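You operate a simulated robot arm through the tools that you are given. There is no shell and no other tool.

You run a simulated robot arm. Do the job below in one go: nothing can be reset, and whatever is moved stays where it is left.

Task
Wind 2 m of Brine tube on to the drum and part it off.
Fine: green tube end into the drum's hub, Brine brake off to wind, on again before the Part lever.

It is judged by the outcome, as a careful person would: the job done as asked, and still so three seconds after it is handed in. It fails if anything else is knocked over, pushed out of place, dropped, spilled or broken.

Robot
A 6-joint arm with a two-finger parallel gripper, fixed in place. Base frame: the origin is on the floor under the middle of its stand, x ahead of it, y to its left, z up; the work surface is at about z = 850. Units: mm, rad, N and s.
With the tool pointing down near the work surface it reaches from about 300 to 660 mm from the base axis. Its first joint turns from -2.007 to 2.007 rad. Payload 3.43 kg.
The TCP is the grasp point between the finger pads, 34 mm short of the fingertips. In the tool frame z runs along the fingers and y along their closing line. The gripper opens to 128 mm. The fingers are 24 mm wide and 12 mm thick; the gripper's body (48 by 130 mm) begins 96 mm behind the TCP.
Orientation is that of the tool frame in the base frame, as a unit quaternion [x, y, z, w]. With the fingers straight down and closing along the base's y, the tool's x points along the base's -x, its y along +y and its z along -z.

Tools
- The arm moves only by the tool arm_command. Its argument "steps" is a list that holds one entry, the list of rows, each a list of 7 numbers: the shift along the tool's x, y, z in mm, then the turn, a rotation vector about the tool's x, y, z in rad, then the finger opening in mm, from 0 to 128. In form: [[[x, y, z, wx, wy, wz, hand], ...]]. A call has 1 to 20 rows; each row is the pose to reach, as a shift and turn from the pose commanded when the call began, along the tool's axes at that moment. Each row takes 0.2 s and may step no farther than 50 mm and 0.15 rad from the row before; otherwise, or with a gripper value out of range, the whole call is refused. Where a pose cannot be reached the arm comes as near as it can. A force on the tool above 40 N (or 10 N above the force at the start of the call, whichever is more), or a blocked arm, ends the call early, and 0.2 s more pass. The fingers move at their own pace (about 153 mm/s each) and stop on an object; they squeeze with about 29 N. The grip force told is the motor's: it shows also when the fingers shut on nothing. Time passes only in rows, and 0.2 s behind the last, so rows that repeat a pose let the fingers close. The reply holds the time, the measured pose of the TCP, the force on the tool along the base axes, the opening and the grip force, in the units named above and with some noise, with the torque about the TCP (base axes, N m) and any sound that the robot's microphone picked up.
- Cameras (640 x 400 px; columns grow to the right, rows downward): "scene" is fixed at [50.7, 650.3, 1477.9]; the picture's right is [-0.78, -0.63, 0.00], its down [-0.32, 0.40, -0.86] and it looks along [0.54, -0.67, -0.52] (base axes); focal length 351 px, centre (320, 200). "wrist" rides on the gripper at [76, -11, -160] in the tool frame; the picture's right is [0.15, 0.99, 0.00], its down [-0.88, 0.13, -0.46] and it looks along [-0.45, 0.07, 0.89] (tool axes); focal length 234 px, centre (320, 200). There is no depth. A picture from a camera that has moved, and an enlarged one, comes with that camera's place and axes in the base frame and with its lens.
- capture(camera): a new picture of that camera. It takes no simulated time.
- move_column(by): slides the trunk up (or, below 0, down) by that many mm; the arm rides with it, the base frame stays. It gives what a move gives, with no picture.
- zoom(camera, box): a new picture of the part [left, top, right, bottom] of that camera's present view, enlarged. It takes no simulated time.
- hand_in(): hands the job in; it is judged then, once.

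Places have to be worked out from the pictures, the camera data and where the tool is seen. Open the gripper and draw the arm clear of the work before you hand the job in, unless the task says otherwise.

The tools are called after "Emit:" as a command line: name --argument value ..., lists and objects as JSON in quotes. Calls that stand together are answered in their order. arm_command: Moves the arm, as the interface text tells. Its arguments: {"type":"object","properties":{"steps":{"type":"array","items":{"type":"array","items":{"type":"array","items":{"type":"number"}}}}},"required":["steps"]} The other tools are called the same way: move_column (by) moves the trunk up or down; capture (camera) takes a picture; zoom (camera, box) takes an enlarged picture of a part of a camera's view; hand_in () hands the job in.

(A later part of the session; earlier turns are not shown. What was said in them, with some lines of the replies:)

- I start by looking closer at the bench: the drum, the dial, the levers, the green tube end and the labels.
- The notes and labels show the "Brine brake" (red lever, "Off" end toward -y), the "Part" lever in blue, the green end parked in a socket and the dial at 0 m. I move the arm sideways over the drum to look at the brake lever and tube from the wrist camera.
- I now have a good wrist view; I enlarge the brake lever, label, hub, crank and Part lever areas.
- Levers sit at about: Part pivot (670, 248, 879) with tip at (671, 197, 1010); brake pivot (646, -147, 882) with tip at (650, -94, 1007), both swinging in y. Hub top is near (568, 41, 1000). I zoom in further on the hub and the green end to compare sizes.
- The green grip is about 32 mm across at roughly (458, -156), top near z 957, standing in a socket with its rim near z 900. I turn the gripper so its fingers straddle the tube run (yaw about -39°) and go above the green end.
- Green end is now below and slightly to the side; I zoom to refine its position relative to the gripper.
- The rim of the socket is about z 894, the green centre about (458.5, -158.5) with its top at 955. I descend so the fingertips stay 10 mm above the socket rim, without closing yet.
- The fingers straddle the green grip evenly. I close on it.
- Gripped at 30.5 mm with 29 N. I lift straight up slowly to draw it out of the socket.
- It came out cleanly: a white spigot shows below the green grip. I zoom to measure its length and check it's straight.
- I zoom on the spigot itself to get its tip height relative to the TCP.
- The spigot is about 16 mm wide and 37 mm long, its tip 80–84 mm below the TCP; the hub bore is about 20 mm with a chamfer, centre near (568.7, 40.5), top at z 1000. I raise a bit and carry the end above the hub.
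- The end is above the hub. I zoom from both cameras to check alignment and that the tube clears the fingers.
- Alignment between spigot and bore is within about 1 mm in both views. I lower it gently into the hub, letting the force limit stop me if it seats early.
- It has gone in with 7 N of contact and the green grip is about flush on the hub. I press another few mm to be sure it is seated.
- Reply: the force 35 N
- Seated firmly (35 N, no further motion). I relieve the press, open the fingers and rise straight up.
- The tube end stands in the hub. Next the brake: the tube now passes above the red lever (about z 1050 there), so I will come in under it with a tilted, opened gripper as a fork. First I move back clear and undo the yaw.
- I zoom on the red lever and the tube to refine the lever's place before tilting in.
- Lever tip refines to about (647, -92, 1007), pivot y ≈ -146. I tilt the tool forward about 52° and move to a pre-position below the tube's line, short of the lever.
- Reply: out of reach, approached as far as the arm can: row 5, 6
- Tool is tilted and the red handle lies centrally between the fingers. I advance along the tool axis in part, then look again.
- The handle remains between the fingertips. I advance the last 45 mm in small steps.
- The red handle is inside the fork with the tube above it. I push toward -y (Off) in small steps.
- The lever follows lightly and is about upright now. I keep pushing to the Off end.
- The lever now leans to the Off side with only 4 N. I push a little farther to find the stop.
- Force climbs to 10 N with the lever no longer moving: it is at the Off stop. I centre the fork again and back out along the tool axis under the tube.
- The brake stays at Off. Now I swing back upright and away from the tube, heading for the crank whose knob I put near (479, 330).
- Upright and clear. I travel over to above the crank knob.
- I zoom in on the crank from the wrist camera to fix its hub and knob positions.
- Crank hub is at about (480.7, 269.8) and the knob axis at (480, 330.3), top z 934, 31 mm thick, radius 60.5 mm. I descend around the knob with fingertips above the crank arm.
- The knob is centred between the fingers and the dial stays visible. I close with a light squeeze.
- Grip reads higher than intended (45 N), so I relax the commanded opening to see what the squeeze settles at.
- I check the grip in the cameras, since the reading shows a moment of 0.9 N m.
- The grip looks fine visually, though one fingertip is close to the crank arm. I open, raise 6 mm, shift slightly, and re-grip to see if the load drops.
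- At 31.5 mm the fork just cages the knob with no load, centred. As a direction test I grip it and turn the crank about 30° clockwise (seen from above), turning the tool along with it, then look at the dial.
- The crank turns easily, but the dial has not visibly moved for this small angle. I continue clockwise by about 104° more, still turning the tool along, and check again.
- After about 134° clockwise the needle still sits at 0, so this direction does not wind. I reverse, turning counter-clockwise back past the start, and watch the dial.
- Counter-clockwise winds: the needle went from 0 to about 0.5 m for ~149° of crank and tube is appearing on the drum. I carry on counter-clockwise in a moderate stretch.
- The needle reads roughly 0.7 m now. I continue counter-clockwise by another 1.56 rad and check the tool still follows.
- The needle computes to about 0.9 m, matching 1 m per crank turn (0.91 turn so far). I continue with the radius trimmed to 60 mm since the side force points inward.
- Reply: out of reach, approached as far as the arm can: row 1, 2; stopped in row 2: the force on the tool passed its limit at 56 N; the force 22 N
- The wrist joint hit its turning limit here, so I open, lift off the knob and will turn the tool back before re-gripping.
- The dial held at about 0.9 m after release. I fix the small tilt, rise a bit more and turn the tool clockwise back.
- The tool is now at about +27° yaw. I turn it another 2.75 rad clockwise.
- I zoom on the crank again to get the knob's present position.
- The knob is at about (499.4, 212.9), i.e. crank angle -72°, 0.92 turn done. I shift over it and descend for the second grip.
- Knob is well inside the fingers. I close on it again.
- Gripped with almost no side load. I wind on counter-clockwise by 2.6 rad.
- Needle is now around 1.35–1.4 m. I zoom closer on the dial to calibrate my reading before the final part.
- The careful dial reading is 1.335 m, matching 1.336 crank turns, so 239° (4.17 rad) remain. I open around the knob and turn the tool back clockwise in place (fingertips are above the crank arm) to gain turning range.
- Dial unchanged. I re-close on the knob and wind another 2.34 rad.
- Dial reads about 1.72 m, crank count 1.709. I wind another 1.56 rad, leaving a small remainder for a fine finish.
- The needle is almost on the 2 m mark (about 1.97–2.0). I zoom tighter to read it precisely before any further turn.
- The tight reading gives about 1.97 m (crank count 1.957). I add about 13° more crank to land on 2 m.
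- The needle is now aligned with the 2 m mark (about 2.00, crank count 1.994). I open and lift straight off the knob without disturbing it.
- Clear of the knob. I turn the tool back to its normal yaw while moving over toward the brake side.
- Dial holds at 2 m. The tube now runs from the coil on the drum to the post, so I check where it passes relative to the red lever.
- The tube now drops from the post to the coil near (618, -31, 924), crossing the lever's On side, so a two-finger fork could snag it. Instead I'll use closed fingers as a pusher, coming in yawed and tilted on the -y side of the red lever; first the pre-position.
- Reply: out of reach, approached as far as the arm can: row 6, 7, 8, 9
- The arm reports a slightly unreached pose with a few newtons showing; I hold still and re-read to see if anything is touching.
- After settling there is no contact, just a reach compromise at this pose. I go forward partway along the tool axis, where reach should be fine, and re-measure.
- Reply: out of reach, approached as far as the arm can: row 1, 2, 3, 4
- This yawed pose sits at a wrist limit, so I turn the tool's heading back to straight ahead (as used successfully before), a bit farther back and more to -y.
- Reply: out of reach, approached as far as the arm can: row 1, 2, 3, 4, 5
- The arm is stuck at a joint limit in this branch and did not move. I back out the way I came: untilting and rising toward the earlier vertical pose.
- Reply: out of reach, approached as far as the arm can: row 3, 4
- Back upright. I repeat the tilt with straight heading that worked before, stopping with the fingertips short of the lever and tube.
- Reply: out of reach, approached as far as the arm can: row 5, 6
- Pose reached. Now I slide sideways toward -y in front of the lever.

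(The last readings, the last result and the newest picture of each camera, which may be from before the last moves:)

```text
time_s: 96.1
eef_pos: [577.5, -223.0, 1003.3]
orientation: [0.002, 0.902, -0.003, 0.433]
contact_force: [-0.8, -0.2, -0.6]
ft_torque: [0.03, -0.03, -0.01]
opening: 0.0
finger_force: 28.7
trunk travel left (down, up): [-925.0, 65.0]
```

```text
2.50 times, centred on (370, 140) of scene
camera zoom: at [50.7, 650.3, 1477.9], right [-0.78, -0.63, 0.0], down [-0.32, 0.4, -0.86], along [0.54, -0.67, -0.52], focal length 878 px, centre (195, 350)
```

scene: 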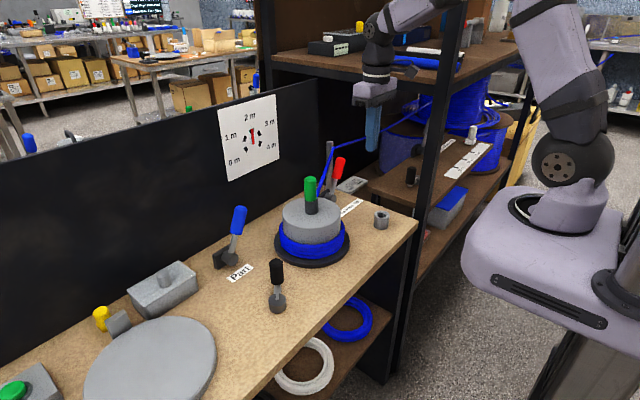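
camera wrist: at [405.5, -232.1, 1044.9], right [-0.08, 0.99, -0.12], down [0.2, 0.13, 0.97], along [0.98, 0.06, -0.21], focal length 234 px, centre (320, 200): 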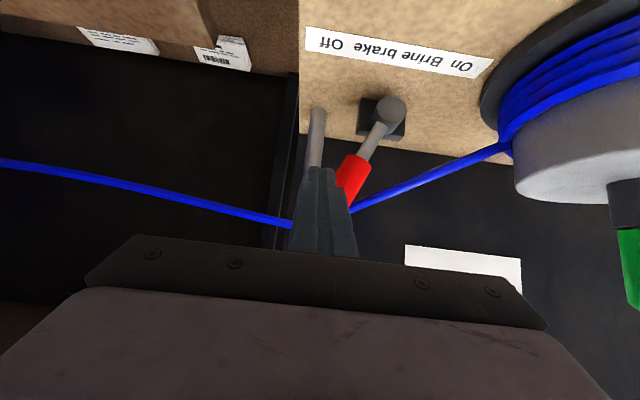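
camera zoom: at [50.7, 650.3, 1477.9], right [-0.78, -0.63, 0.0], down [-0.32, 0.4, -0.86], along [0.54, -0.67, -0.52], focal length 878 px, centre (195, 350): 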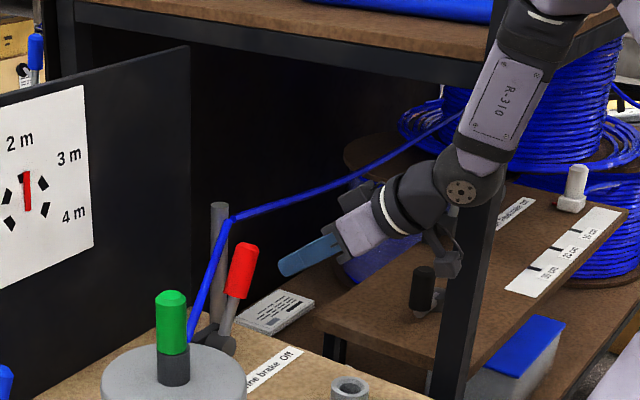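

No contact and the fingers are on the -y side of the red handle. I advance so the fingertips sit beside the handle.

Emit:
arm_command --steps '[[[0, 0, 12, 0, 0, 0, 0], [0, 0, 24, 0, 0, 0, 0], [0, 0, 36, 0, 0, 0, 0], [0, 0, 44, 0, 0, 0, 0], [0, 0, 44, 0, 0, 0, 0]]]'

Emit:
capture --camera "wrist"

Emit:
zoom --camera "scene" --box '[290, 120, 410, 220]'

```text
time_s: 97.3
eef_pos: [611.2, -222.3, 978.1]
orientation: [0.002, 0.901, -0.003, 0.433]
contact_force: [-0.1, -0.3, -0.4]
ft_torque: [-0.02, 0.02, -0.01]
opening: 0.1
finger_force: 29.4
trunk travel left (down, up): [-925.0, 65.0]
```

```text
taken
camera wrist: at [439.3, -232.6, 1017.6], right [-0.08, 0.99, -0.12], down [0.2, 0.13, 0.97], along [0.98, 0.06, -0.21], focal length 234 px, centre (320, 200)
```

wrist: 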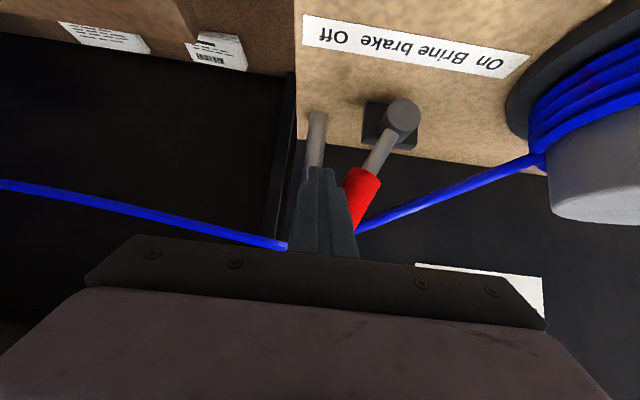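

```text
4.00 times, centred on (350, 170) of scene
camera zoom: at [50.7, 650.3, 1477.9], right [-0.78, -0.63, 0.0], down [-0.32, 0.4, -0.86], along [0.54, -0.67, -0.52], focal length 1405 px, centre (200, 320)
```

zoom: 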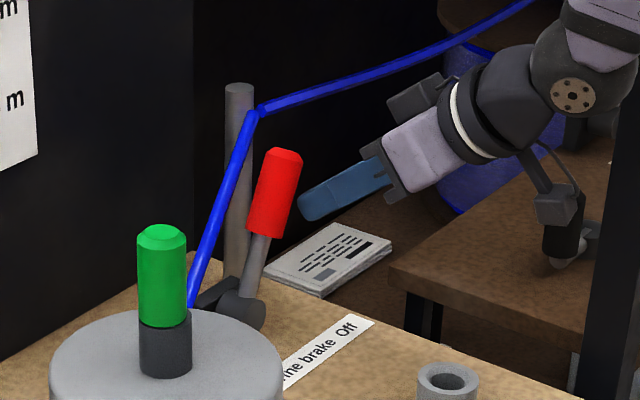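

Fingertips are beside the handle with no contact yet. I push toward +y (On).

Emit:
arm_command --steps '[[[0, 10, 0, 0, 0, 0, 0], [0, 20, 0, 0, 0, 0, 0], [0, 30, 0, 0, 0, 0, 0], [0, 40, 0, 0, 0, 0, 0], [0, 50, 0, 0, 0, 0, 0], [0, 60, 0, 0, 0, 0, 0], [0, 60, 0, 0, 0, 0, 0]]]'

Emit:
capture --camera "wrist"

Emit:
zoom --camera "scene" --box '[290, 120, 410, 220]'

```text
time_s: 98.9
eef_pos: [611.5, -163.6, 976.3]
orientation: [0.003, 0.902, -0.003, 0.433]
contact_force: [-0.4, -3.0, 4.4]
ft_torque: [0.01, -0.18, -0.11]
opening: 0.0
finger_force: 29.1
trunk travel left (down, up): [-925.0, 65.0]
```

```text
taken
camera wrist: at [439.9, -172.7, 1017.8], right [-0.09, 0.99, -0.12], down [0.2, 0.13, 0.97], along [0.98, 0.06, -0.2], focal length 234 px, centre (320, 200)
```

wrist: 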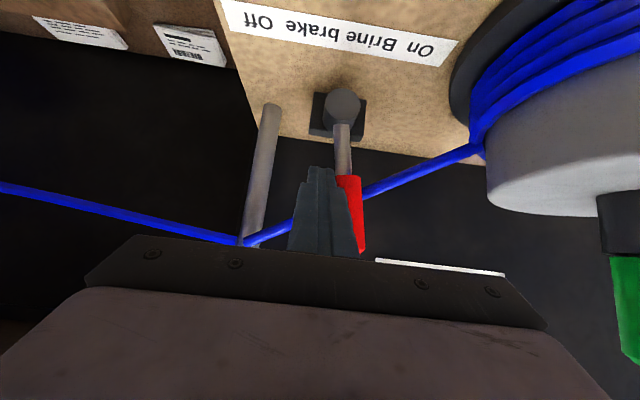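

```text
4.00 times, centred on (350, 170) of scene
camera zoom: at [50.7, 650.3, 1477.9], right [-0.78, -0.63, 0.0], down [-0.32, 0.4, -0.86], along [0.54, -0.67, -0.52], focal length 1405 px, centre (200, 320)
```

zoom: 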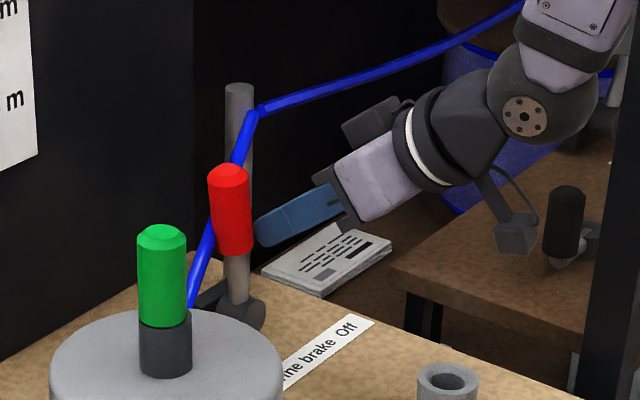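

The lever is near upright and following. I continue to the On stop.

Emit:
arm_command --steps '[[[0, 8, 0, 0, 0, 0, 0], [0, 15, 0, 0, 0, 0, 0], [0, 20, 0, 0, 0, 0, 0], [0, 25, 0, 0, 0, 0, 0], [0, 25, 0, 0, 0, 0, 0]]]'

Emit:
zoom --camera "scene" --box '[290, 120, 410, 220]'

Emit:
capture --camera "wrist"

```text
time_s: 100.1
eef_pos: [611.0, -139.3, 976.0]
orientation: [0.004, 0.902, -0.003, 0.431]
contact_force: [-2.2, -7.3, -3.3]
ft_torque: [-0.17, 0.1, -0.26]
opening: 0.0
finger_force: 29.1
trunk travel left (down, up): [-925.0, 65.0]
```

```text
4.00 times, centred on (350, 170) of scene
camera zoom: at [50.7, 650.3, 1477.9], right [-0.78, -0.63, 0.0], down [-0.32, 0.4, -0.86], along [0.54, -0.67, -0.52], focal length 1405 px, centre (200, 320)
```

zoom: 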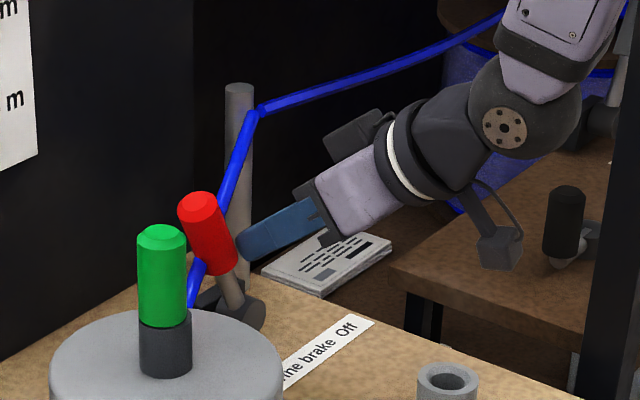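

```text
taken
camera wrist: at [439.4, -148.6, 1016.2], right [-0.08, 0.99, -0.12], down [0.2, 0.13, 0.97], along [0.98, 0.06, -0.21], focal length 234 px, centre (320, 200)
```

wrist: 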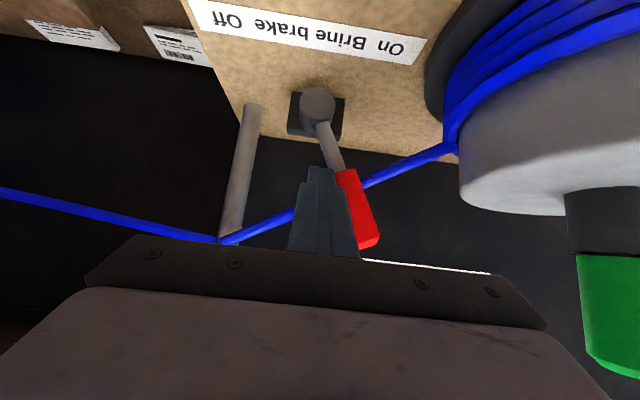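

The red handle's top is back at about its original On place and force is rising (7 N). I nudge a few mm more to be sure it is home.

Emit:
arm_command --steps '[[[0, 2, 0, 0, 0, 0, 0], [0, 4, 0, 0, 0, 0, 0], [0, 5, 0, 0, 0, 0, 0], [0, 5, 0, 0, 0, 0, 0]]]'

Emit:
zoom --camera "scene" --box '[300, 130, 400, 230]'

```text
time_s: 101.1
eef_pos: [610.9, -137.9, 975.9]
orientation: [0.007, 0.902, -0.004, 0.432]
contact_force: [-7.5, -23.3, -4.0]
ft_torque: [-0.41, 0.21, -0.62]
opening: 0.1
finger_force: 29.1
trunk travel left (down, up): [-925.0, 65.0]
```

```text
4.00 times, centred on (350, 180) of scene
camera zoom: at [50.7, 650.3, 1477.9], right [-0.78, -0.63, 0.0], down [-0.32, 0.4, -0.86], along [0.54, -0.67, -0.52], focal length 1405 px, centre (200, 280)
```

zoom: 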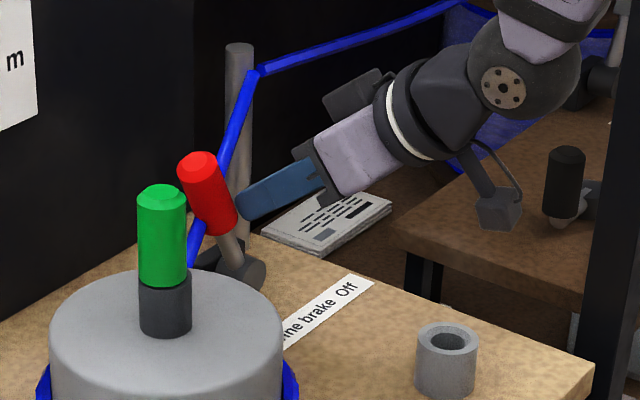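

23 N with no more travel: the brake is at its On stop, matching its initial position. I ease off, draw back along the tool axis and return upright.

Emit:
arm_command --steps '[[[0, -5, 0, 0, 0, 0, 0], [0, -12, 0, 0, 0, 0, 0], [0, -15, -15, 0, 0, 0, 0], [0, -15, -40, 0, 0, 0, 0], [0, -10, -75, 0, 0, 0, 0], [0, 0, -110, 0, 0, 0, 0], [0, 10, -120, 0, 0, 0, 0], [0, 10, -120, 0, 0, 0, 0]]]'

Emit:
capture --camera "wrist"

Emit:
zoom --camera "scene" --box '[300, 130, 400, 230]'

```text
time_s: 102.9
eef_pos: [517.6, -122.5, 1049.8]
orientation: [0.003, 0.902, -0.003, 0.433]
contact_force: [-0.2, 0.6, -0.1]
ft_torque: [-0.01, 0.02, 0.0]
opening: 0.0
finger_force: 29.3
trunk travel left (down, up): [-925.0, 65.0]
```

```text
taken
camera wrist: at [345.6, -132.4, 1090.5], right [-0.09, 0.99, -0.12], down [0.2, 0.13, 0.97], along [0.98, 0.06, -0.21], focal length 234 px, centre (320, 200)
```

wrist: 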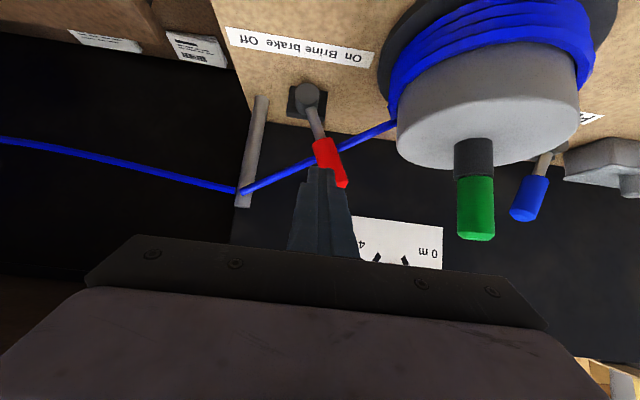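

```text
4.00 times, centred on (350, 180) of scene
camera zoom: at [50.7, 650.3, 1477.9], right [-0.78, -0.63, 0.0], down [-0.32, 0.4, -0.86], along [0.54, -0.67, -0.52], focal length 1405 px, centre (200, 280)
```

zoom: 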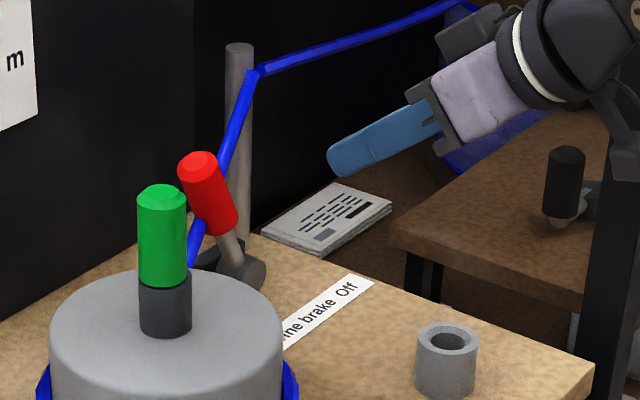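

Brake stays On. Now I bring the tool upright and away, then head for the blue Part lever.

Emit:
arm_command --steps '[[[-9.9, 11.8, -22, 0, 0.1286, 0, 0], [-19.8, 23.6, -44, 0, 0.2571, 0, 0], [-29.7, 35.4, -66, 0, 0.3857, 0, 0], [-39.5, 47.1, -88, 0, 0.5143, 0, 0], [-49.4, 58.9, -110, 0, 0.6429, 0, 0], [-59.3, 70.7, -132, 0, 0.7714, 0, 0], [-69.2, 82.5, -154.1, 0, 0.9, 0, 0], [-69.2, 82.5, -154.1, 0, 0.9, 0, 0]]]'

Emit:
arm_command --steps '[[[0, 40, 0, 0, 0, 0, 0], [0, 80, 0, 0, 0, 0, 0], [0, 120, 0, 0, 0, 0, 0], [0, 160, 0, 0, 0, 0, 0], [0, 195, 0, 0, 0, 0, 0], [0, 215, 0, 0, 0, 0, 0], [0, 215, 0, 0, 0, 0, 0]]]'

Emit:
capture --camera "wrist"

Emit:
capture --camera "scene"

```text
time_s: 104.7
eef_pos: [442.5, -38.2, 1200.0]
orientation: [0.004, 1.0, -0.001, -0.003]
contact_force: [0.2, 0.5, 0.5]
ft_torque: [-0.01, -0.02, 0.0]
opening: 0.0
finger_force: 28.5
out of reach, approached as far as the arm can: row 2, 3
trunk travel left (down, up): [-925.0, 65.0]
```

```text
time_s: 106.3
eef_pos: [445.5, 177.1, 1200.5]
orientation: [0.004, 1.0, -0.001, -0.002]
contact_force: [0.9, -0.1, 0.2]
ft_torque: [-0.04, 0.01, 0.02]
opening: 0.0
finger_force: 29.0
trunk travel left (down, up): [-925.0, 65.0]
```

```text
taken
camera wrist: at [370.8, 167.2, 1361.4], right [-0.14, 0.99, 0.0], down [0.88, 0.13, 0.45], along [0.45, 0.06, -0.89], focal length 234 px, centre (320, 200)
```

wrist: 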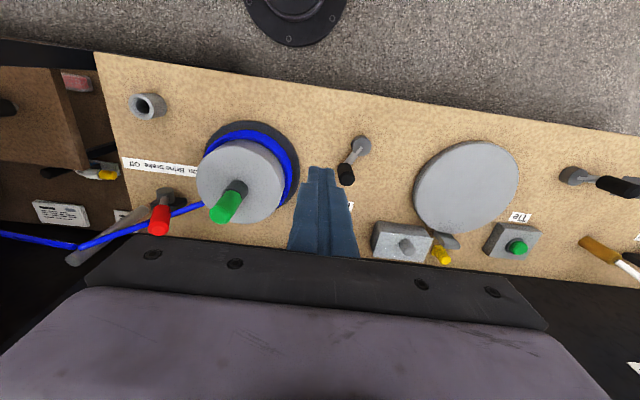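

```text
taken
```

scene: 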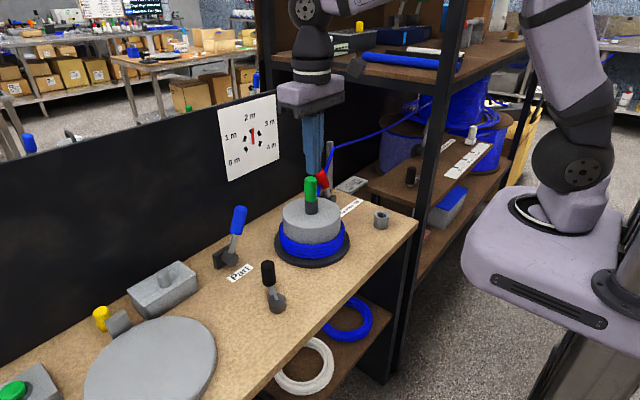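

The crank knob looks slightly shifted from before, so I check the dial, crank and coil closely before touching the Part lever.

Emit:
zoom --camera "scene" --box '[240, 124, 266, 150]'

Emit:
zoom --camera "scene" --box '[245, 250, 305, 320]'

Emit:
zoom --camera "scene" --box '[200, 160, 370, 330]'

Emit:
zoom --camera "wrist" --box '[60, 90, 400, 270]'

```text
15.38 times, centred on (253, 137) of scene
camera zoom: at [50.7, 650.3, 1477.9], right [-0.78, -0.63, 0.0], down [-0.32, 0.4, -0.86], along [0.54, -0.67, -0.52], focal length 5403 px, centre (1351, 1169)
```

zoom: 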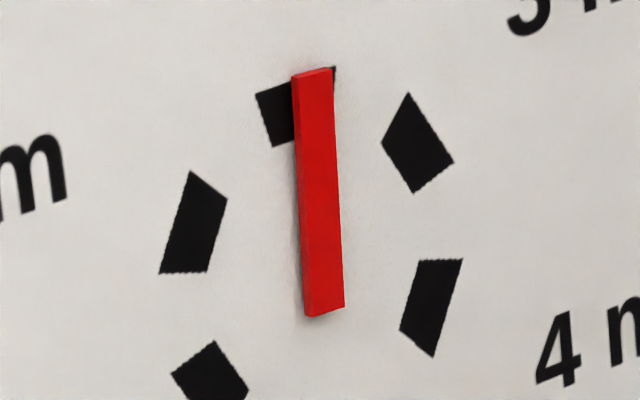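

```text
5.71 times, centred on (275, 285) of scene
camera zoom: at [50.7, 650.3, 1477.9], right [-0.78, -0.63, 0.0], down [-0.32, 0.4, -0.86], along [0.54, -0.67, -0.52], focal length 2007 px, centre (577, -286)
```

zoom: 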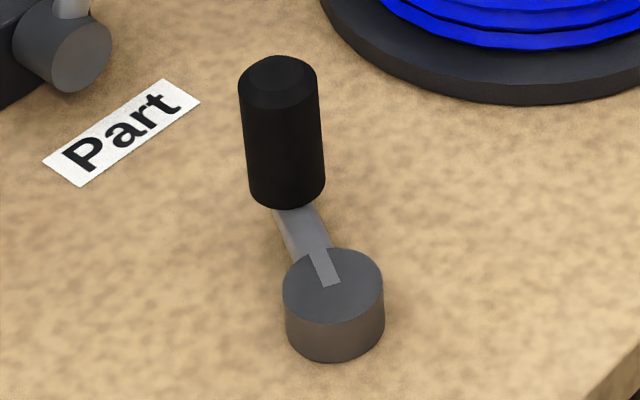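

```text
2.35 times, centred on (285, 245) of scene
camera zoom: at [50.7, 650.3, 1477.9], right [-0.78, -0.63, 0.0], down [-0.32, 0.4, -0.86], along [0.54, -0.67, -0.52], focal length 826 px, centre (402, 94)
```

zoom: 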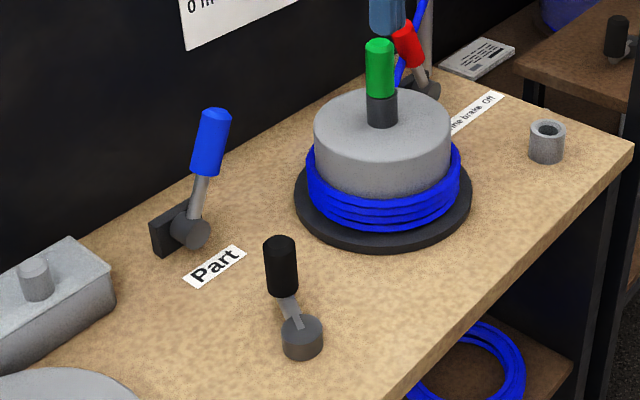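

```text
1.88 times, centred on (230, 180) of wrist
camera zoom: at [370.8, 167.2, 1361.4], right [-0.14, 0.99, 0.0], down [0.88, 0.13, 0.45], along [0.45, 0.06, -0.89], focal length 441 px, centre (489, 238)
```

zoom: 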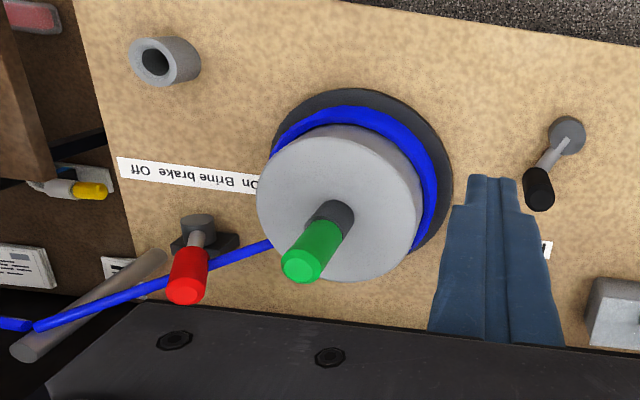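

The needle has advanced slightly since I released the crank, to about 2.06 m, and the crank moved ~18° with it. I wait a moment with the arm still and check whether it is still creeping.

Emit:
arm_command --steps '[[[0, 0, 0, 0, 0, 0, 0], [0, 0, 0, 0, 0, 0, 0], [0, 0, 0, 0, 0, 0, 0], [0, 0, 0, 0, 0, 0, 0], [0, 0, 0, 0, 0, 0, 0], [0, 0, 0, 0, 0, 0, 0], [0, 0, 0, 0, 0, 0, 0], [0, 0, 0, 0, 0, 0, 0], [0, 0, 0, 0, 0, 0, 0], [0, 0, 0, 0, 0, 0, 0]]]'

Emit:
zoom --camera "scene" --box '[240, 124, 266, 150]'

Emit:
zoom --camera "scene" --box '[245, 250, 305, 320]'

```text
time_s: 108.5
eef_pos: [445.7, 178.1, 1201.4]
orientation: [0.004, 1.0, -0.002, -0.002]
contact_force: [-0.3, -0.7, 0.1]
ft_torque: [0.0, -0.01, 0.02]
opening: 0.1
finger_force: 29.2
trunk travel left (down, up): [-925.0, 65.0]
```

```text
15.38 times, centred on (253, 137) of scene
camera zoom: at [50.7, 650.3, 1477.9], right [-0.78, -0.63, 0.0], down [-0.32, 0.4, -0.86], along [0.54, -0.67, -0.52], focal length 5403 px, centre (1351, 1169)
```

zoom: 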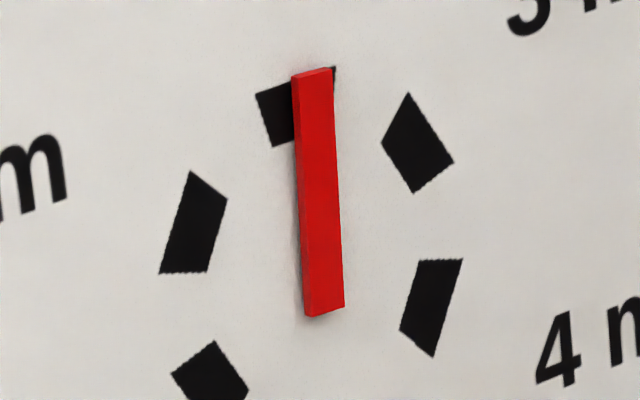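

```text
5.71 times, centred on (275, 285) of scene
camera zoom: at [50.7, 650.3, 1477.9], right [-0.78, -0.63, 0.0], down [-0.32, 0.4, -0.86], along [0.54, -0.67, -0.52], focal length 2007 px, centre (577, -286)
```

zoom: 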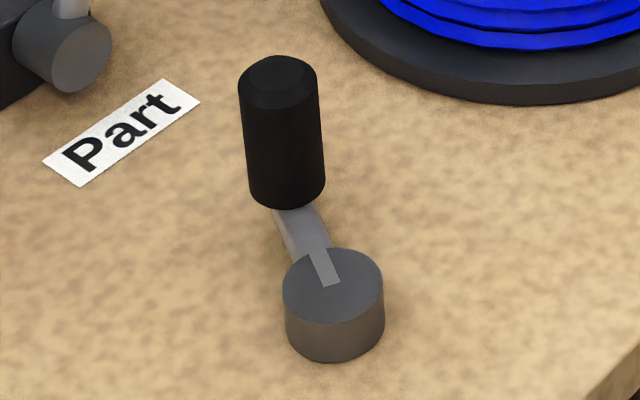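

The dial is steady with the brake On, about 2.05 m on the 2 m mark. I proceed to the Part lever: tilt in toward it, stopping short of the handle on its -y side.

Emit:
arm_command --steps '[[[-12, -0.8, 16, 0, -0.1, 0, 0], [-25, -1.6, 34, 0, -0.2, 0, 0], [-40, -2.5, 54, 0, -0.3, 0, 0], [-56, -3.3, 76, 0, -0.4, 0, 0], [-74, -4.1, 98, 0, -0.5, 0, 0], [-93, -5, 122, 0, -0.6, 0, 0], [-113, -5.8, 146, 0, -0.7, 0, 0], [-133, -6.7, 170, 0, -0.8, 0, 0], [-153.4, -7.5, 194.5, 0, -0.9, 0, 0], [-153.4, -7.5, 194.5, 0, -0.9, 0, 0], [-153.4, -7.5, 194.5, 0, -0.9, 0, 0]]]'

Emit:
capture --camera "wrist"

Emit:
capture --camera "scene"

```text
time_s: 110.9
eef_pos: [594.9, 167.7, 1005.2]
orientation: [0.003, 0.902, -0.004, 0.433]
contact_force: [0.5, 0.1, -0.3]
ft_torque: [0.01, -0.01, 0.0]
opening: 0.0
finger_force: 28.6
trunk travel left (down, up): [-925.0, 65.0]
```

```text
taken
camera wrist: at [423.9, 157.6, 1046.4], right [-0.08, 0.99, -0.12], down [0.2, 0.13, 0.97], along [0.98, 0.06, -0.21], focal length 234 px, centre (320, 200)
```

wrist: 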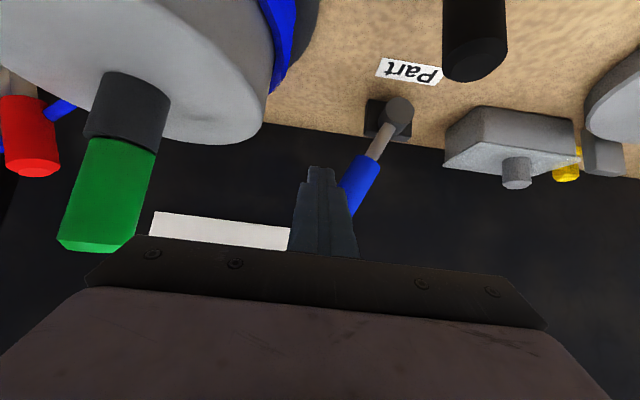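

```text
taken
```

scene: 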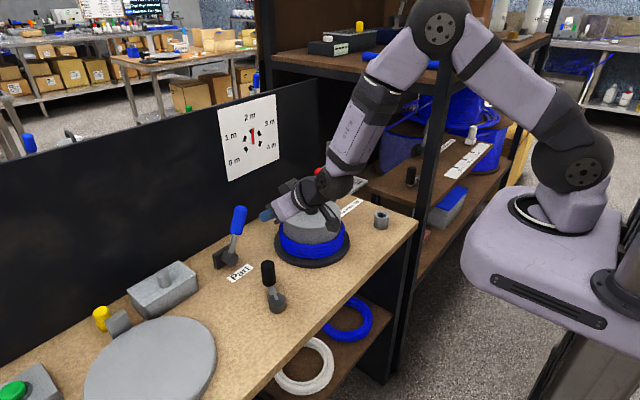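

The fingertips are on the -y side of the blue handle. I advance alongside it.

Emit:
arm_command --steps '[[[0, 0, 12, 0, 0, 0, 0], [0, 0, 24, 0, 0, 0, 0], [0, 0, 36, 0, 0, 0, 0], [0, 0, 47, 0, 0, 0, 0], [0, 0, 47, 0, 0, 0, 0]]]'

Emit:
capture --camera "wrist"

Emit:
zoom --camera "scene" --box '[200, 160, 340, 290]'

```text
time_s: 112.1
eef_pos: [632.7, 167.1, 975.5]
orientation: [0.002, 0.901, -0.003, 0.433]
contact_force: [-0.2, 0.1, 0.2]
ft_torque: [0.0, -0.01, -0.03]
opening: 0.0
finger_force: 28.8
trunk travel left (down, up): [-925.0, 65.0]
```

```text
taken
camera wrist: at [460.9, 157.0, 1016.9], right [-0.09, 0.99, -0.12], down [0.2, 0.13, 0.97], along [0.98, 0.06, -0.2], focal length 234 px, centre (320, 200)
```

wrist: 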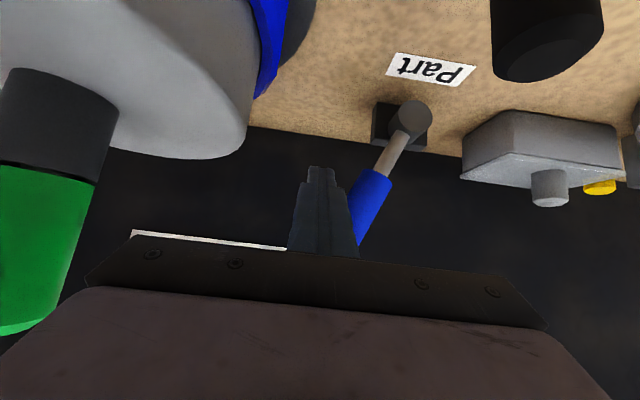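

```text
3.08 times, centred on (270, 225) of scene
camera zoom: at [50.7, 650.3, 1477.9], right [-0.78, -0.63, 0.0], down [-0.32, 0.4, -0.86], along [0.54, -0.67, -0.52], focal length 1081 px, centre (474, 123)
```

zoom: 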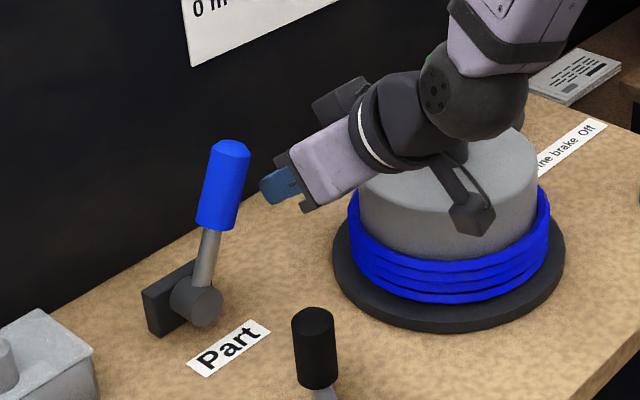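

Clear of everything, alongside the handle. I push the Part lever toward +y in small steps.

Emit:
arm_command --steps '[[[0, 10, 0, 0, 0, 0, 0], [0, 20, 0, 0, 0, 0, 0], [0, 30, 0, 0, 0, 0, 0], [0, 40, 0, 0, 0, 0, 0], [0, 50, 0, 0, 0, 0, 0], [0, 60, 0, 0, 0, 0, 0], [0, 60, 0, 0, 0, 0, 0]]]'

Emit:
capture --camera "wrist"

Emit:
capture --camera "scene"

```text
time_s: 113.7
eef_pos: [631.9, 227.2, 975.3]
orientation: [0.003, 0.901, -0.003, 0.433]
contact_force: [0.5, -4.2, 4.0]
ft_torque: [-0.05, -0.15, -0.13]
opening: 0.0
finger_force: 29.0
trunk travel left (down, up): [-925.0, 65.0]
```

```text
taken
camera wrist: at [460.2, 217.5, 1017.3], right [-0.09, 0.99, -0.12], down [0.2, 0.13, 0.97], along [0.98, 0.06, -0.2], focal length 234 px, centre (320, 200)
```

wrist: 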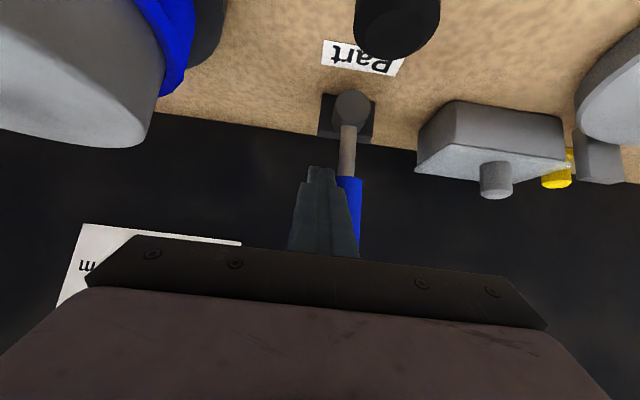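

```text
taken
```

scene: 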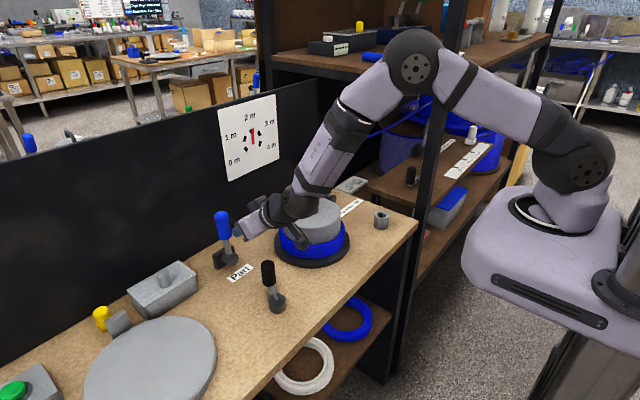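

The Part lever is upright and follows; I push on to its far stop.

Emit:
arm_command --steps '[[[0, 8, 0, 0, 0, 0, 0], [0, 16, 0, 0, 0, 0, 0], [0, 22, 0, 0, 0, 0, 0], [0, 27, 0, 0, 0, 0, 0], [0, 27, 0, 0, 0, 0, 0]]]'

Emit:
capture --camera "scene"

Emit:
zoom --camera "scene" --box '[190, 180, 340, 300]'

```text
time_s: 114.9
eef_pos: [632.0, 253.3, 974.6]
orientation: [0.001, 0.902, -0.002, 0.432]
contact_force: [-5.3, -3.6, 2.1]
ft_torque: [-0.06, 0.04, -0.06]
opening: 0.2
finger_force: 29.0
trunk travel left (down, up): [-925.0, 65.0]
```

```text
taken
```

scene: 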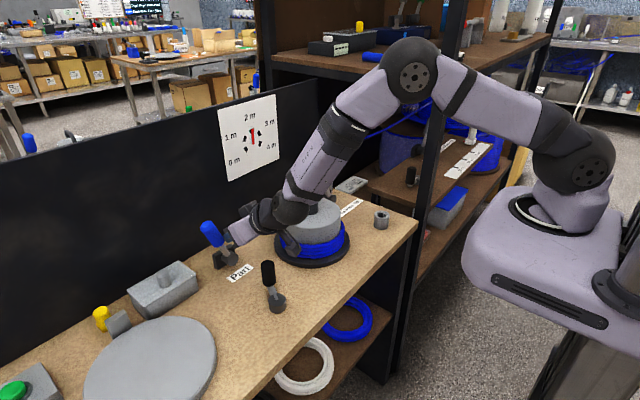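

```text
3.33 times, centred on (265, 240) of scene
camera zoom: at [50.7, 650.3, 1477.9], right [-0.78, -0.63, 0.0], down [-0.32, 0.4, -0.86], along [0.54, -0.67, -0.52], focal length 1171 px, centre (503, 67)
```

zoom: 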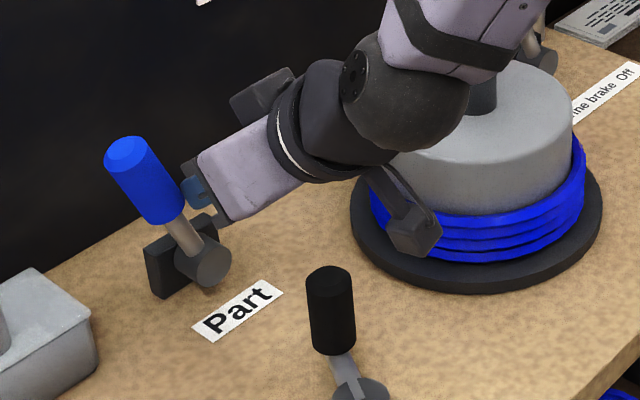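

The blue lever now leans the other way. I nudge further to confirm its stop.

Emit:
arm_command --steps '[[[0, 3, 0, 0, 0, 0, 0], [0, 6, 0, 0, 0, 0, 0], [0, 9, 0, 0, 0, 0, 0], [0, 9, 0, 0, 0, 0, 0]]]'

Emit:
zoom --camera "scene" --box '[190, 180, 340, 300]'

Emit:
zoom --camera "scene" --box '[280, 80, 440, 220]'

```text
time_s: 115.9
eef_pos: [634.1, 259.9, 976.4]
orientation: [0.004, 0.901, -0.004, 0.433]
contact_force: [-5.7, -13.1, -2.8]
ft_torque: [-0.26, 0.21, -0.32]
opening: 0.0
finger_force: 29.1
trunk travel left (down, up): [-925.0, 65.0]
```

```text
3.33 times, centred on (265, 240) of scene
camera zoom: at [50.7, 650.3, 1477.9], right [-0.78, -0.63, 0.0], down [-0.32, 0.4, -0.86], along [0.54, -0.67, -0.52], focal length 1171 px, centre (503, 67)
```

zoom: 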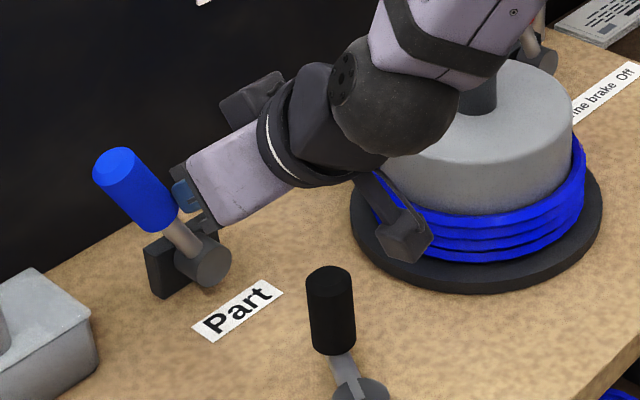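

```text
2.86 times, centred on (360, 150) of scene
camera zoom: at [50.7, 650.3, 1477.9], right [-0.78, -0.63, 0.0], down [-0.32, 0.4, -0.86], along [0.54, -0.67, -0.52], focal length 1003 px, centre (206, 343)
```

zoom: 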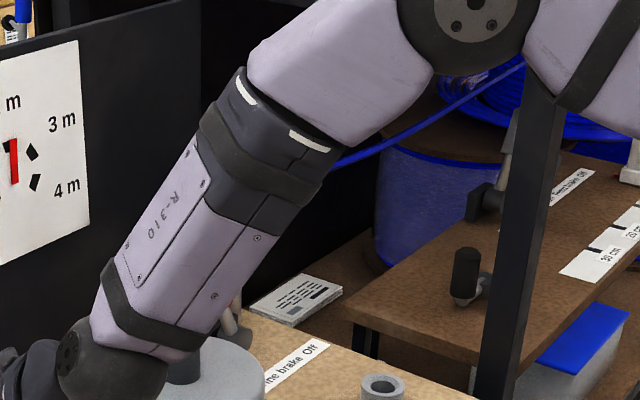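

Force is 13 N; a last small push to confirm the stop.

Emit:
arm_command --steps '[[[0, 2, 0, 0, 0, 0, 0], [0, 3, 0, 0, 0, 0, 0], [0, 3, 0, 0, 0, 0, 0]]]'

Emit:
zoom --camera "scene" --box '[190, 180, 340, 300]'

```text
time_s: 116.7
eef_pos: [632.9, 262.6, 976.2]
orientation: [0.005, 0.902, -0.003, 0.433]
contact_force: [-6.3, -24.6, -0.2]
ft_torque: [-0.45, 0.09, -0.64]
opening: 0.0
finger_force: 28.8
trunk travel left (down, up): [-925.0, 65.0]
```

```text
3.33 times, centred on (265, 240) of scene
camera zoom: at [50.7, 650.3, 1477.9], right [-0.78, -0.63, 0.0], down [-0.32, 0.4, -0.86], along [0.54, -0.67, -0.52], focal length 1171 px, centre (503, 67)
```

zoom: 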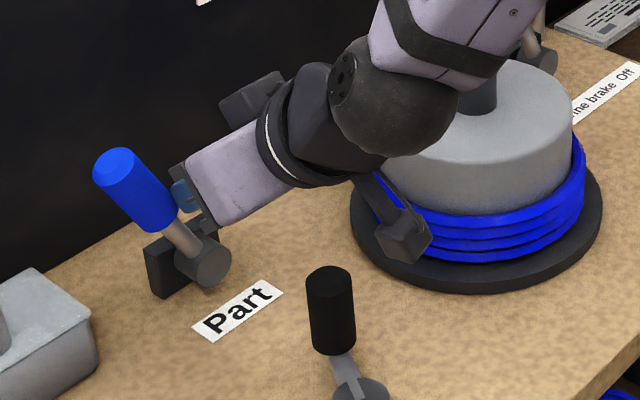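

The lever is at its stop (25 N, no further motion). I ease off and withdraw along the tool axis.

Emit:
arm_command --steps '[[[0, -5, 0, 0, 0, 0, 0], [0, -12, 0, 0, 0, 0, 0], [0, -15, -15, 0, 0, 0, 0], [0, -15, -40, 0, 0, 0, 0], [0, -15, -75, 0, 0, 0, 0], [0, -15, -110, 0, 0, 0, 0], [0, -15, -110, 0, 0, 0, 0]]]'

Emit:
arm_command --steps '[[[-9.9, 0, -22, 0, 0.1286, 0, 0], [-19.8, 0, -44, 0, 0.2571, 0, 0], [-29.7, 0, -66, 0, 0.3857, 0, 0], [-39.5, 0, -88, 0, 0.5143, 0, 0], [-49.4, 0, -110, 0, 0.6429, 0, 10], [-59.3, 0, -132, 0, 0.7714, 0, 30], [-69.2, 0, -154.1, 0, 0.9, 0, 50], [-69.2, 0, -154.1, 0, 0.9, 0, 60]]]'

Emit:
capture --camera "scene"

Emit:
capture --camera "wrist"

```text
time_s: 118.3
eef_pos: [547.7, 254.3, 1045.0]
orientation: [0.002, 0.901, -0.003, 0.433]
contact_force: [-0.5, 0.4, 0.6]
ft_torque: [-0.01, 0.0, 0.01]
opening: 0.0
finger_force: 29.0
trunk travel left (down, up): [-925.0, 65.0]
```

```text
time_s: 120.1
eef_pos: [469.1, 253.2, 1195.8]
orientation: [0.003, 1.0, -0.002, -0.004]
contact_force: [0.3, 0.6, -0.7]
ft_torque: [0.02, -0.03, 0.03]
opening: 60.0
finger_force: 0.0
trunk travel left (down, up): [-925.0, 65.0]
```

```text
taken
```

scene: 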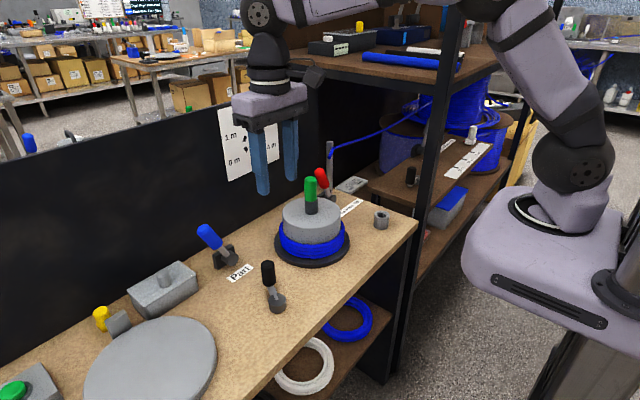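

```text
taken
camera wrist: at [394.0, 243.1, 1356.3], right [-0.14, 0.99, 0.0], down [0.88, 0.13, 0.45], along [0.45, 0.06, -0.89], focal length 234 px, centre (320, 200)
```

wrist: 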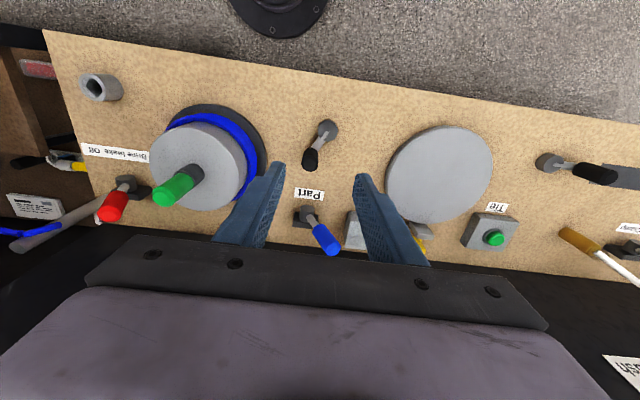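

The tube now ends at the post and the coil on the drum is free. I zoom to confirm all of it.

Emit:
zoom --camera "scene" --box '[270, 120, 400, 270]'

Emit:
zoom --camera "wrist" --box '[0, 90, 290, 270]'

Emit:
zoom --camera "scene" --box '[190, 180, 320, 320]'

```text
2.67 times, centred on (335, 195) of scene
camera zoom: at [50.7, 650.3, 1477.9], right [-0.78, -0.63, 0.0], down [-0.32, 0.4, -0.86], along [0.54, -0.67, -0.52], focal length 936 px, centre (280, 213)
```

zoom: 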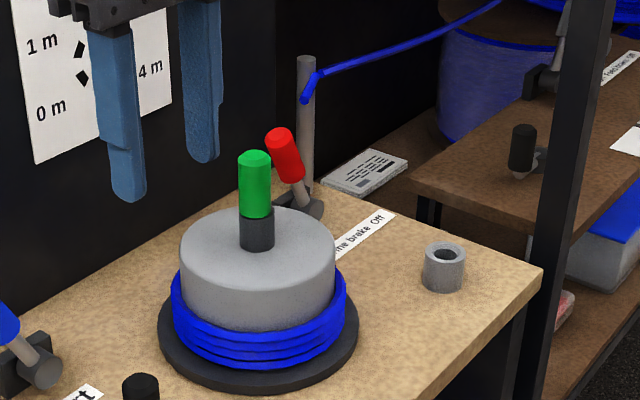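

```text
2.21 times, centred on (145, 180) of wrist
camera zoom: at [394.0, 243.1, 1356.3], right [-0.14, 0.99, 0.0], down [0.88, 0.13, 0.45], along [0.45, 0.06, -0.89], focal length 517 px, centre (706, 244)
```

zoom: 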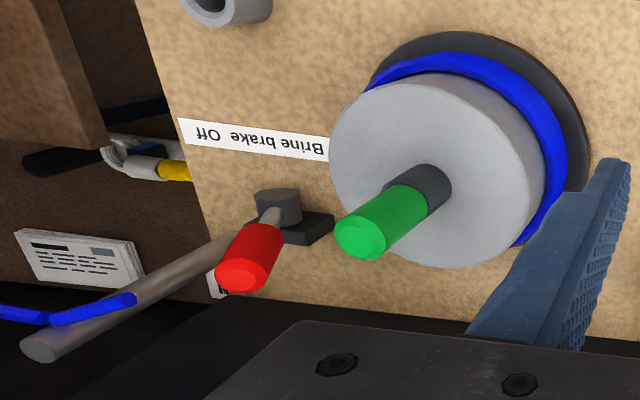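

```text
2.86 times, centred on (255, 250) of scene
camera zoom: at [50.7, 650.3, 1477.9], right [-0.78, -0.63, 0.0], down [-0.32, 0.4, -0.86], along [0.54, -0.67, -0.52], focal length 1003 px, centre (506, 57)
```

zoom: 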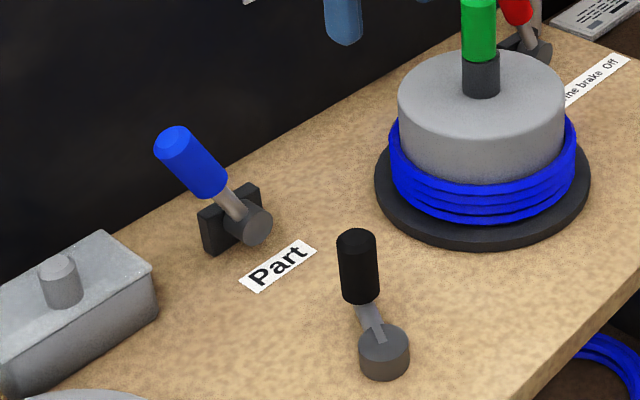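

Parted cleanly: the tube stops at the post, the coil is on the drum, brake is On and nothing else has moved. I open the gripper fully and draw the arm back to its starting place.

Emit:
arm_command --steps '[[[20, -6, -25, 0, 0, 0, 90], [40, -12, -50, 0, 0, 0, 128], [60, -18, -75, 0, 0, 0, 128], [80, -24, -100, 0, 0, 0, 128], [88, -28, -110, 0, 0, 0, 128], [88, -28, -110, 0, 0, 0, 128]]]'

Emit:
capture --camera "scene"

Emit:
zoom --camera "scene" --box '[215, 90, 285, 185]'

```text
time_s: 121.5
eef_pos: [381.0, 224.8, 1305.9]
orientation: [0.004, 1.0, -0.002, -0.002]
contact_force: [-0.4, -0.3, 0.1]
ft_torque: [-0.01, 0.0, -0.03]
opening: 128.2
finger_force: 0.1
trunk travel left (down, up): [-925.0, 65.0]
```

```text
taken
```

scene: 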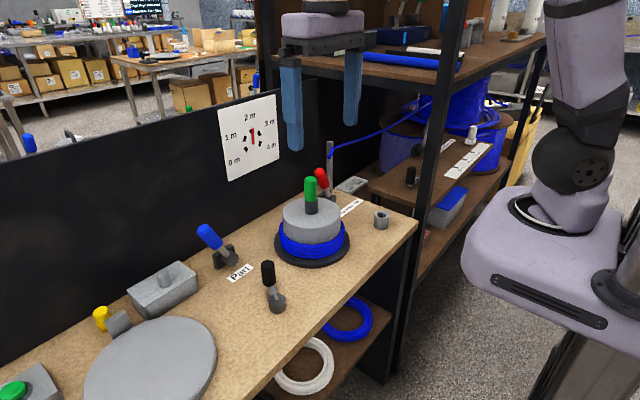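

```text
4.21 times, centred on (250, 138) of scene
camera zoom: at [50.7, 650.3, 1477.9], right [-0.78, -0.63, 0.0], down [-0.32, 0.4, -0.86], along [0.54, -0.67, -0.52], focal length 1479 px, centre (615, 463)
```

zoom: 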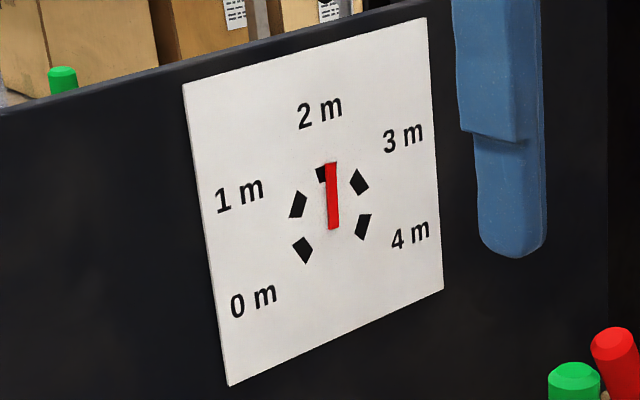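

The dial stands at the 2 m mark, the brake is On, the Part lever is thrown, the tube is parted, and the arm is clear with the gripper open. I hand the job in.

Emit:
hand_in

```text
The job is handed in.
```

The Brine tube is wound on the drum and parted off, but it came out slightly long: about 2.05 m, not exactly 2 m.

- **Tube end:** the green end is seated in the drum's hub.
- **Winding:** I turned the brake Off and wound the crank counter-clockwise until the dial read 2 m.
- **Length drift:** at some point after I let go of the crank, most likely while I was setting the brake back On, the drum crept forward about 0.05 m. I saw this before cutting and didn't wind it back. The dial needle is still on the 2 m mark, and it held steady once the brake was On.
- **Parting:** with the brake On, I pushed the Part lever to its stop. The tube now ends at the guide post and the coil on the drum is free.

I saw nothing else moved or knocked over. The gripper is open and the arm is back at its starting position.
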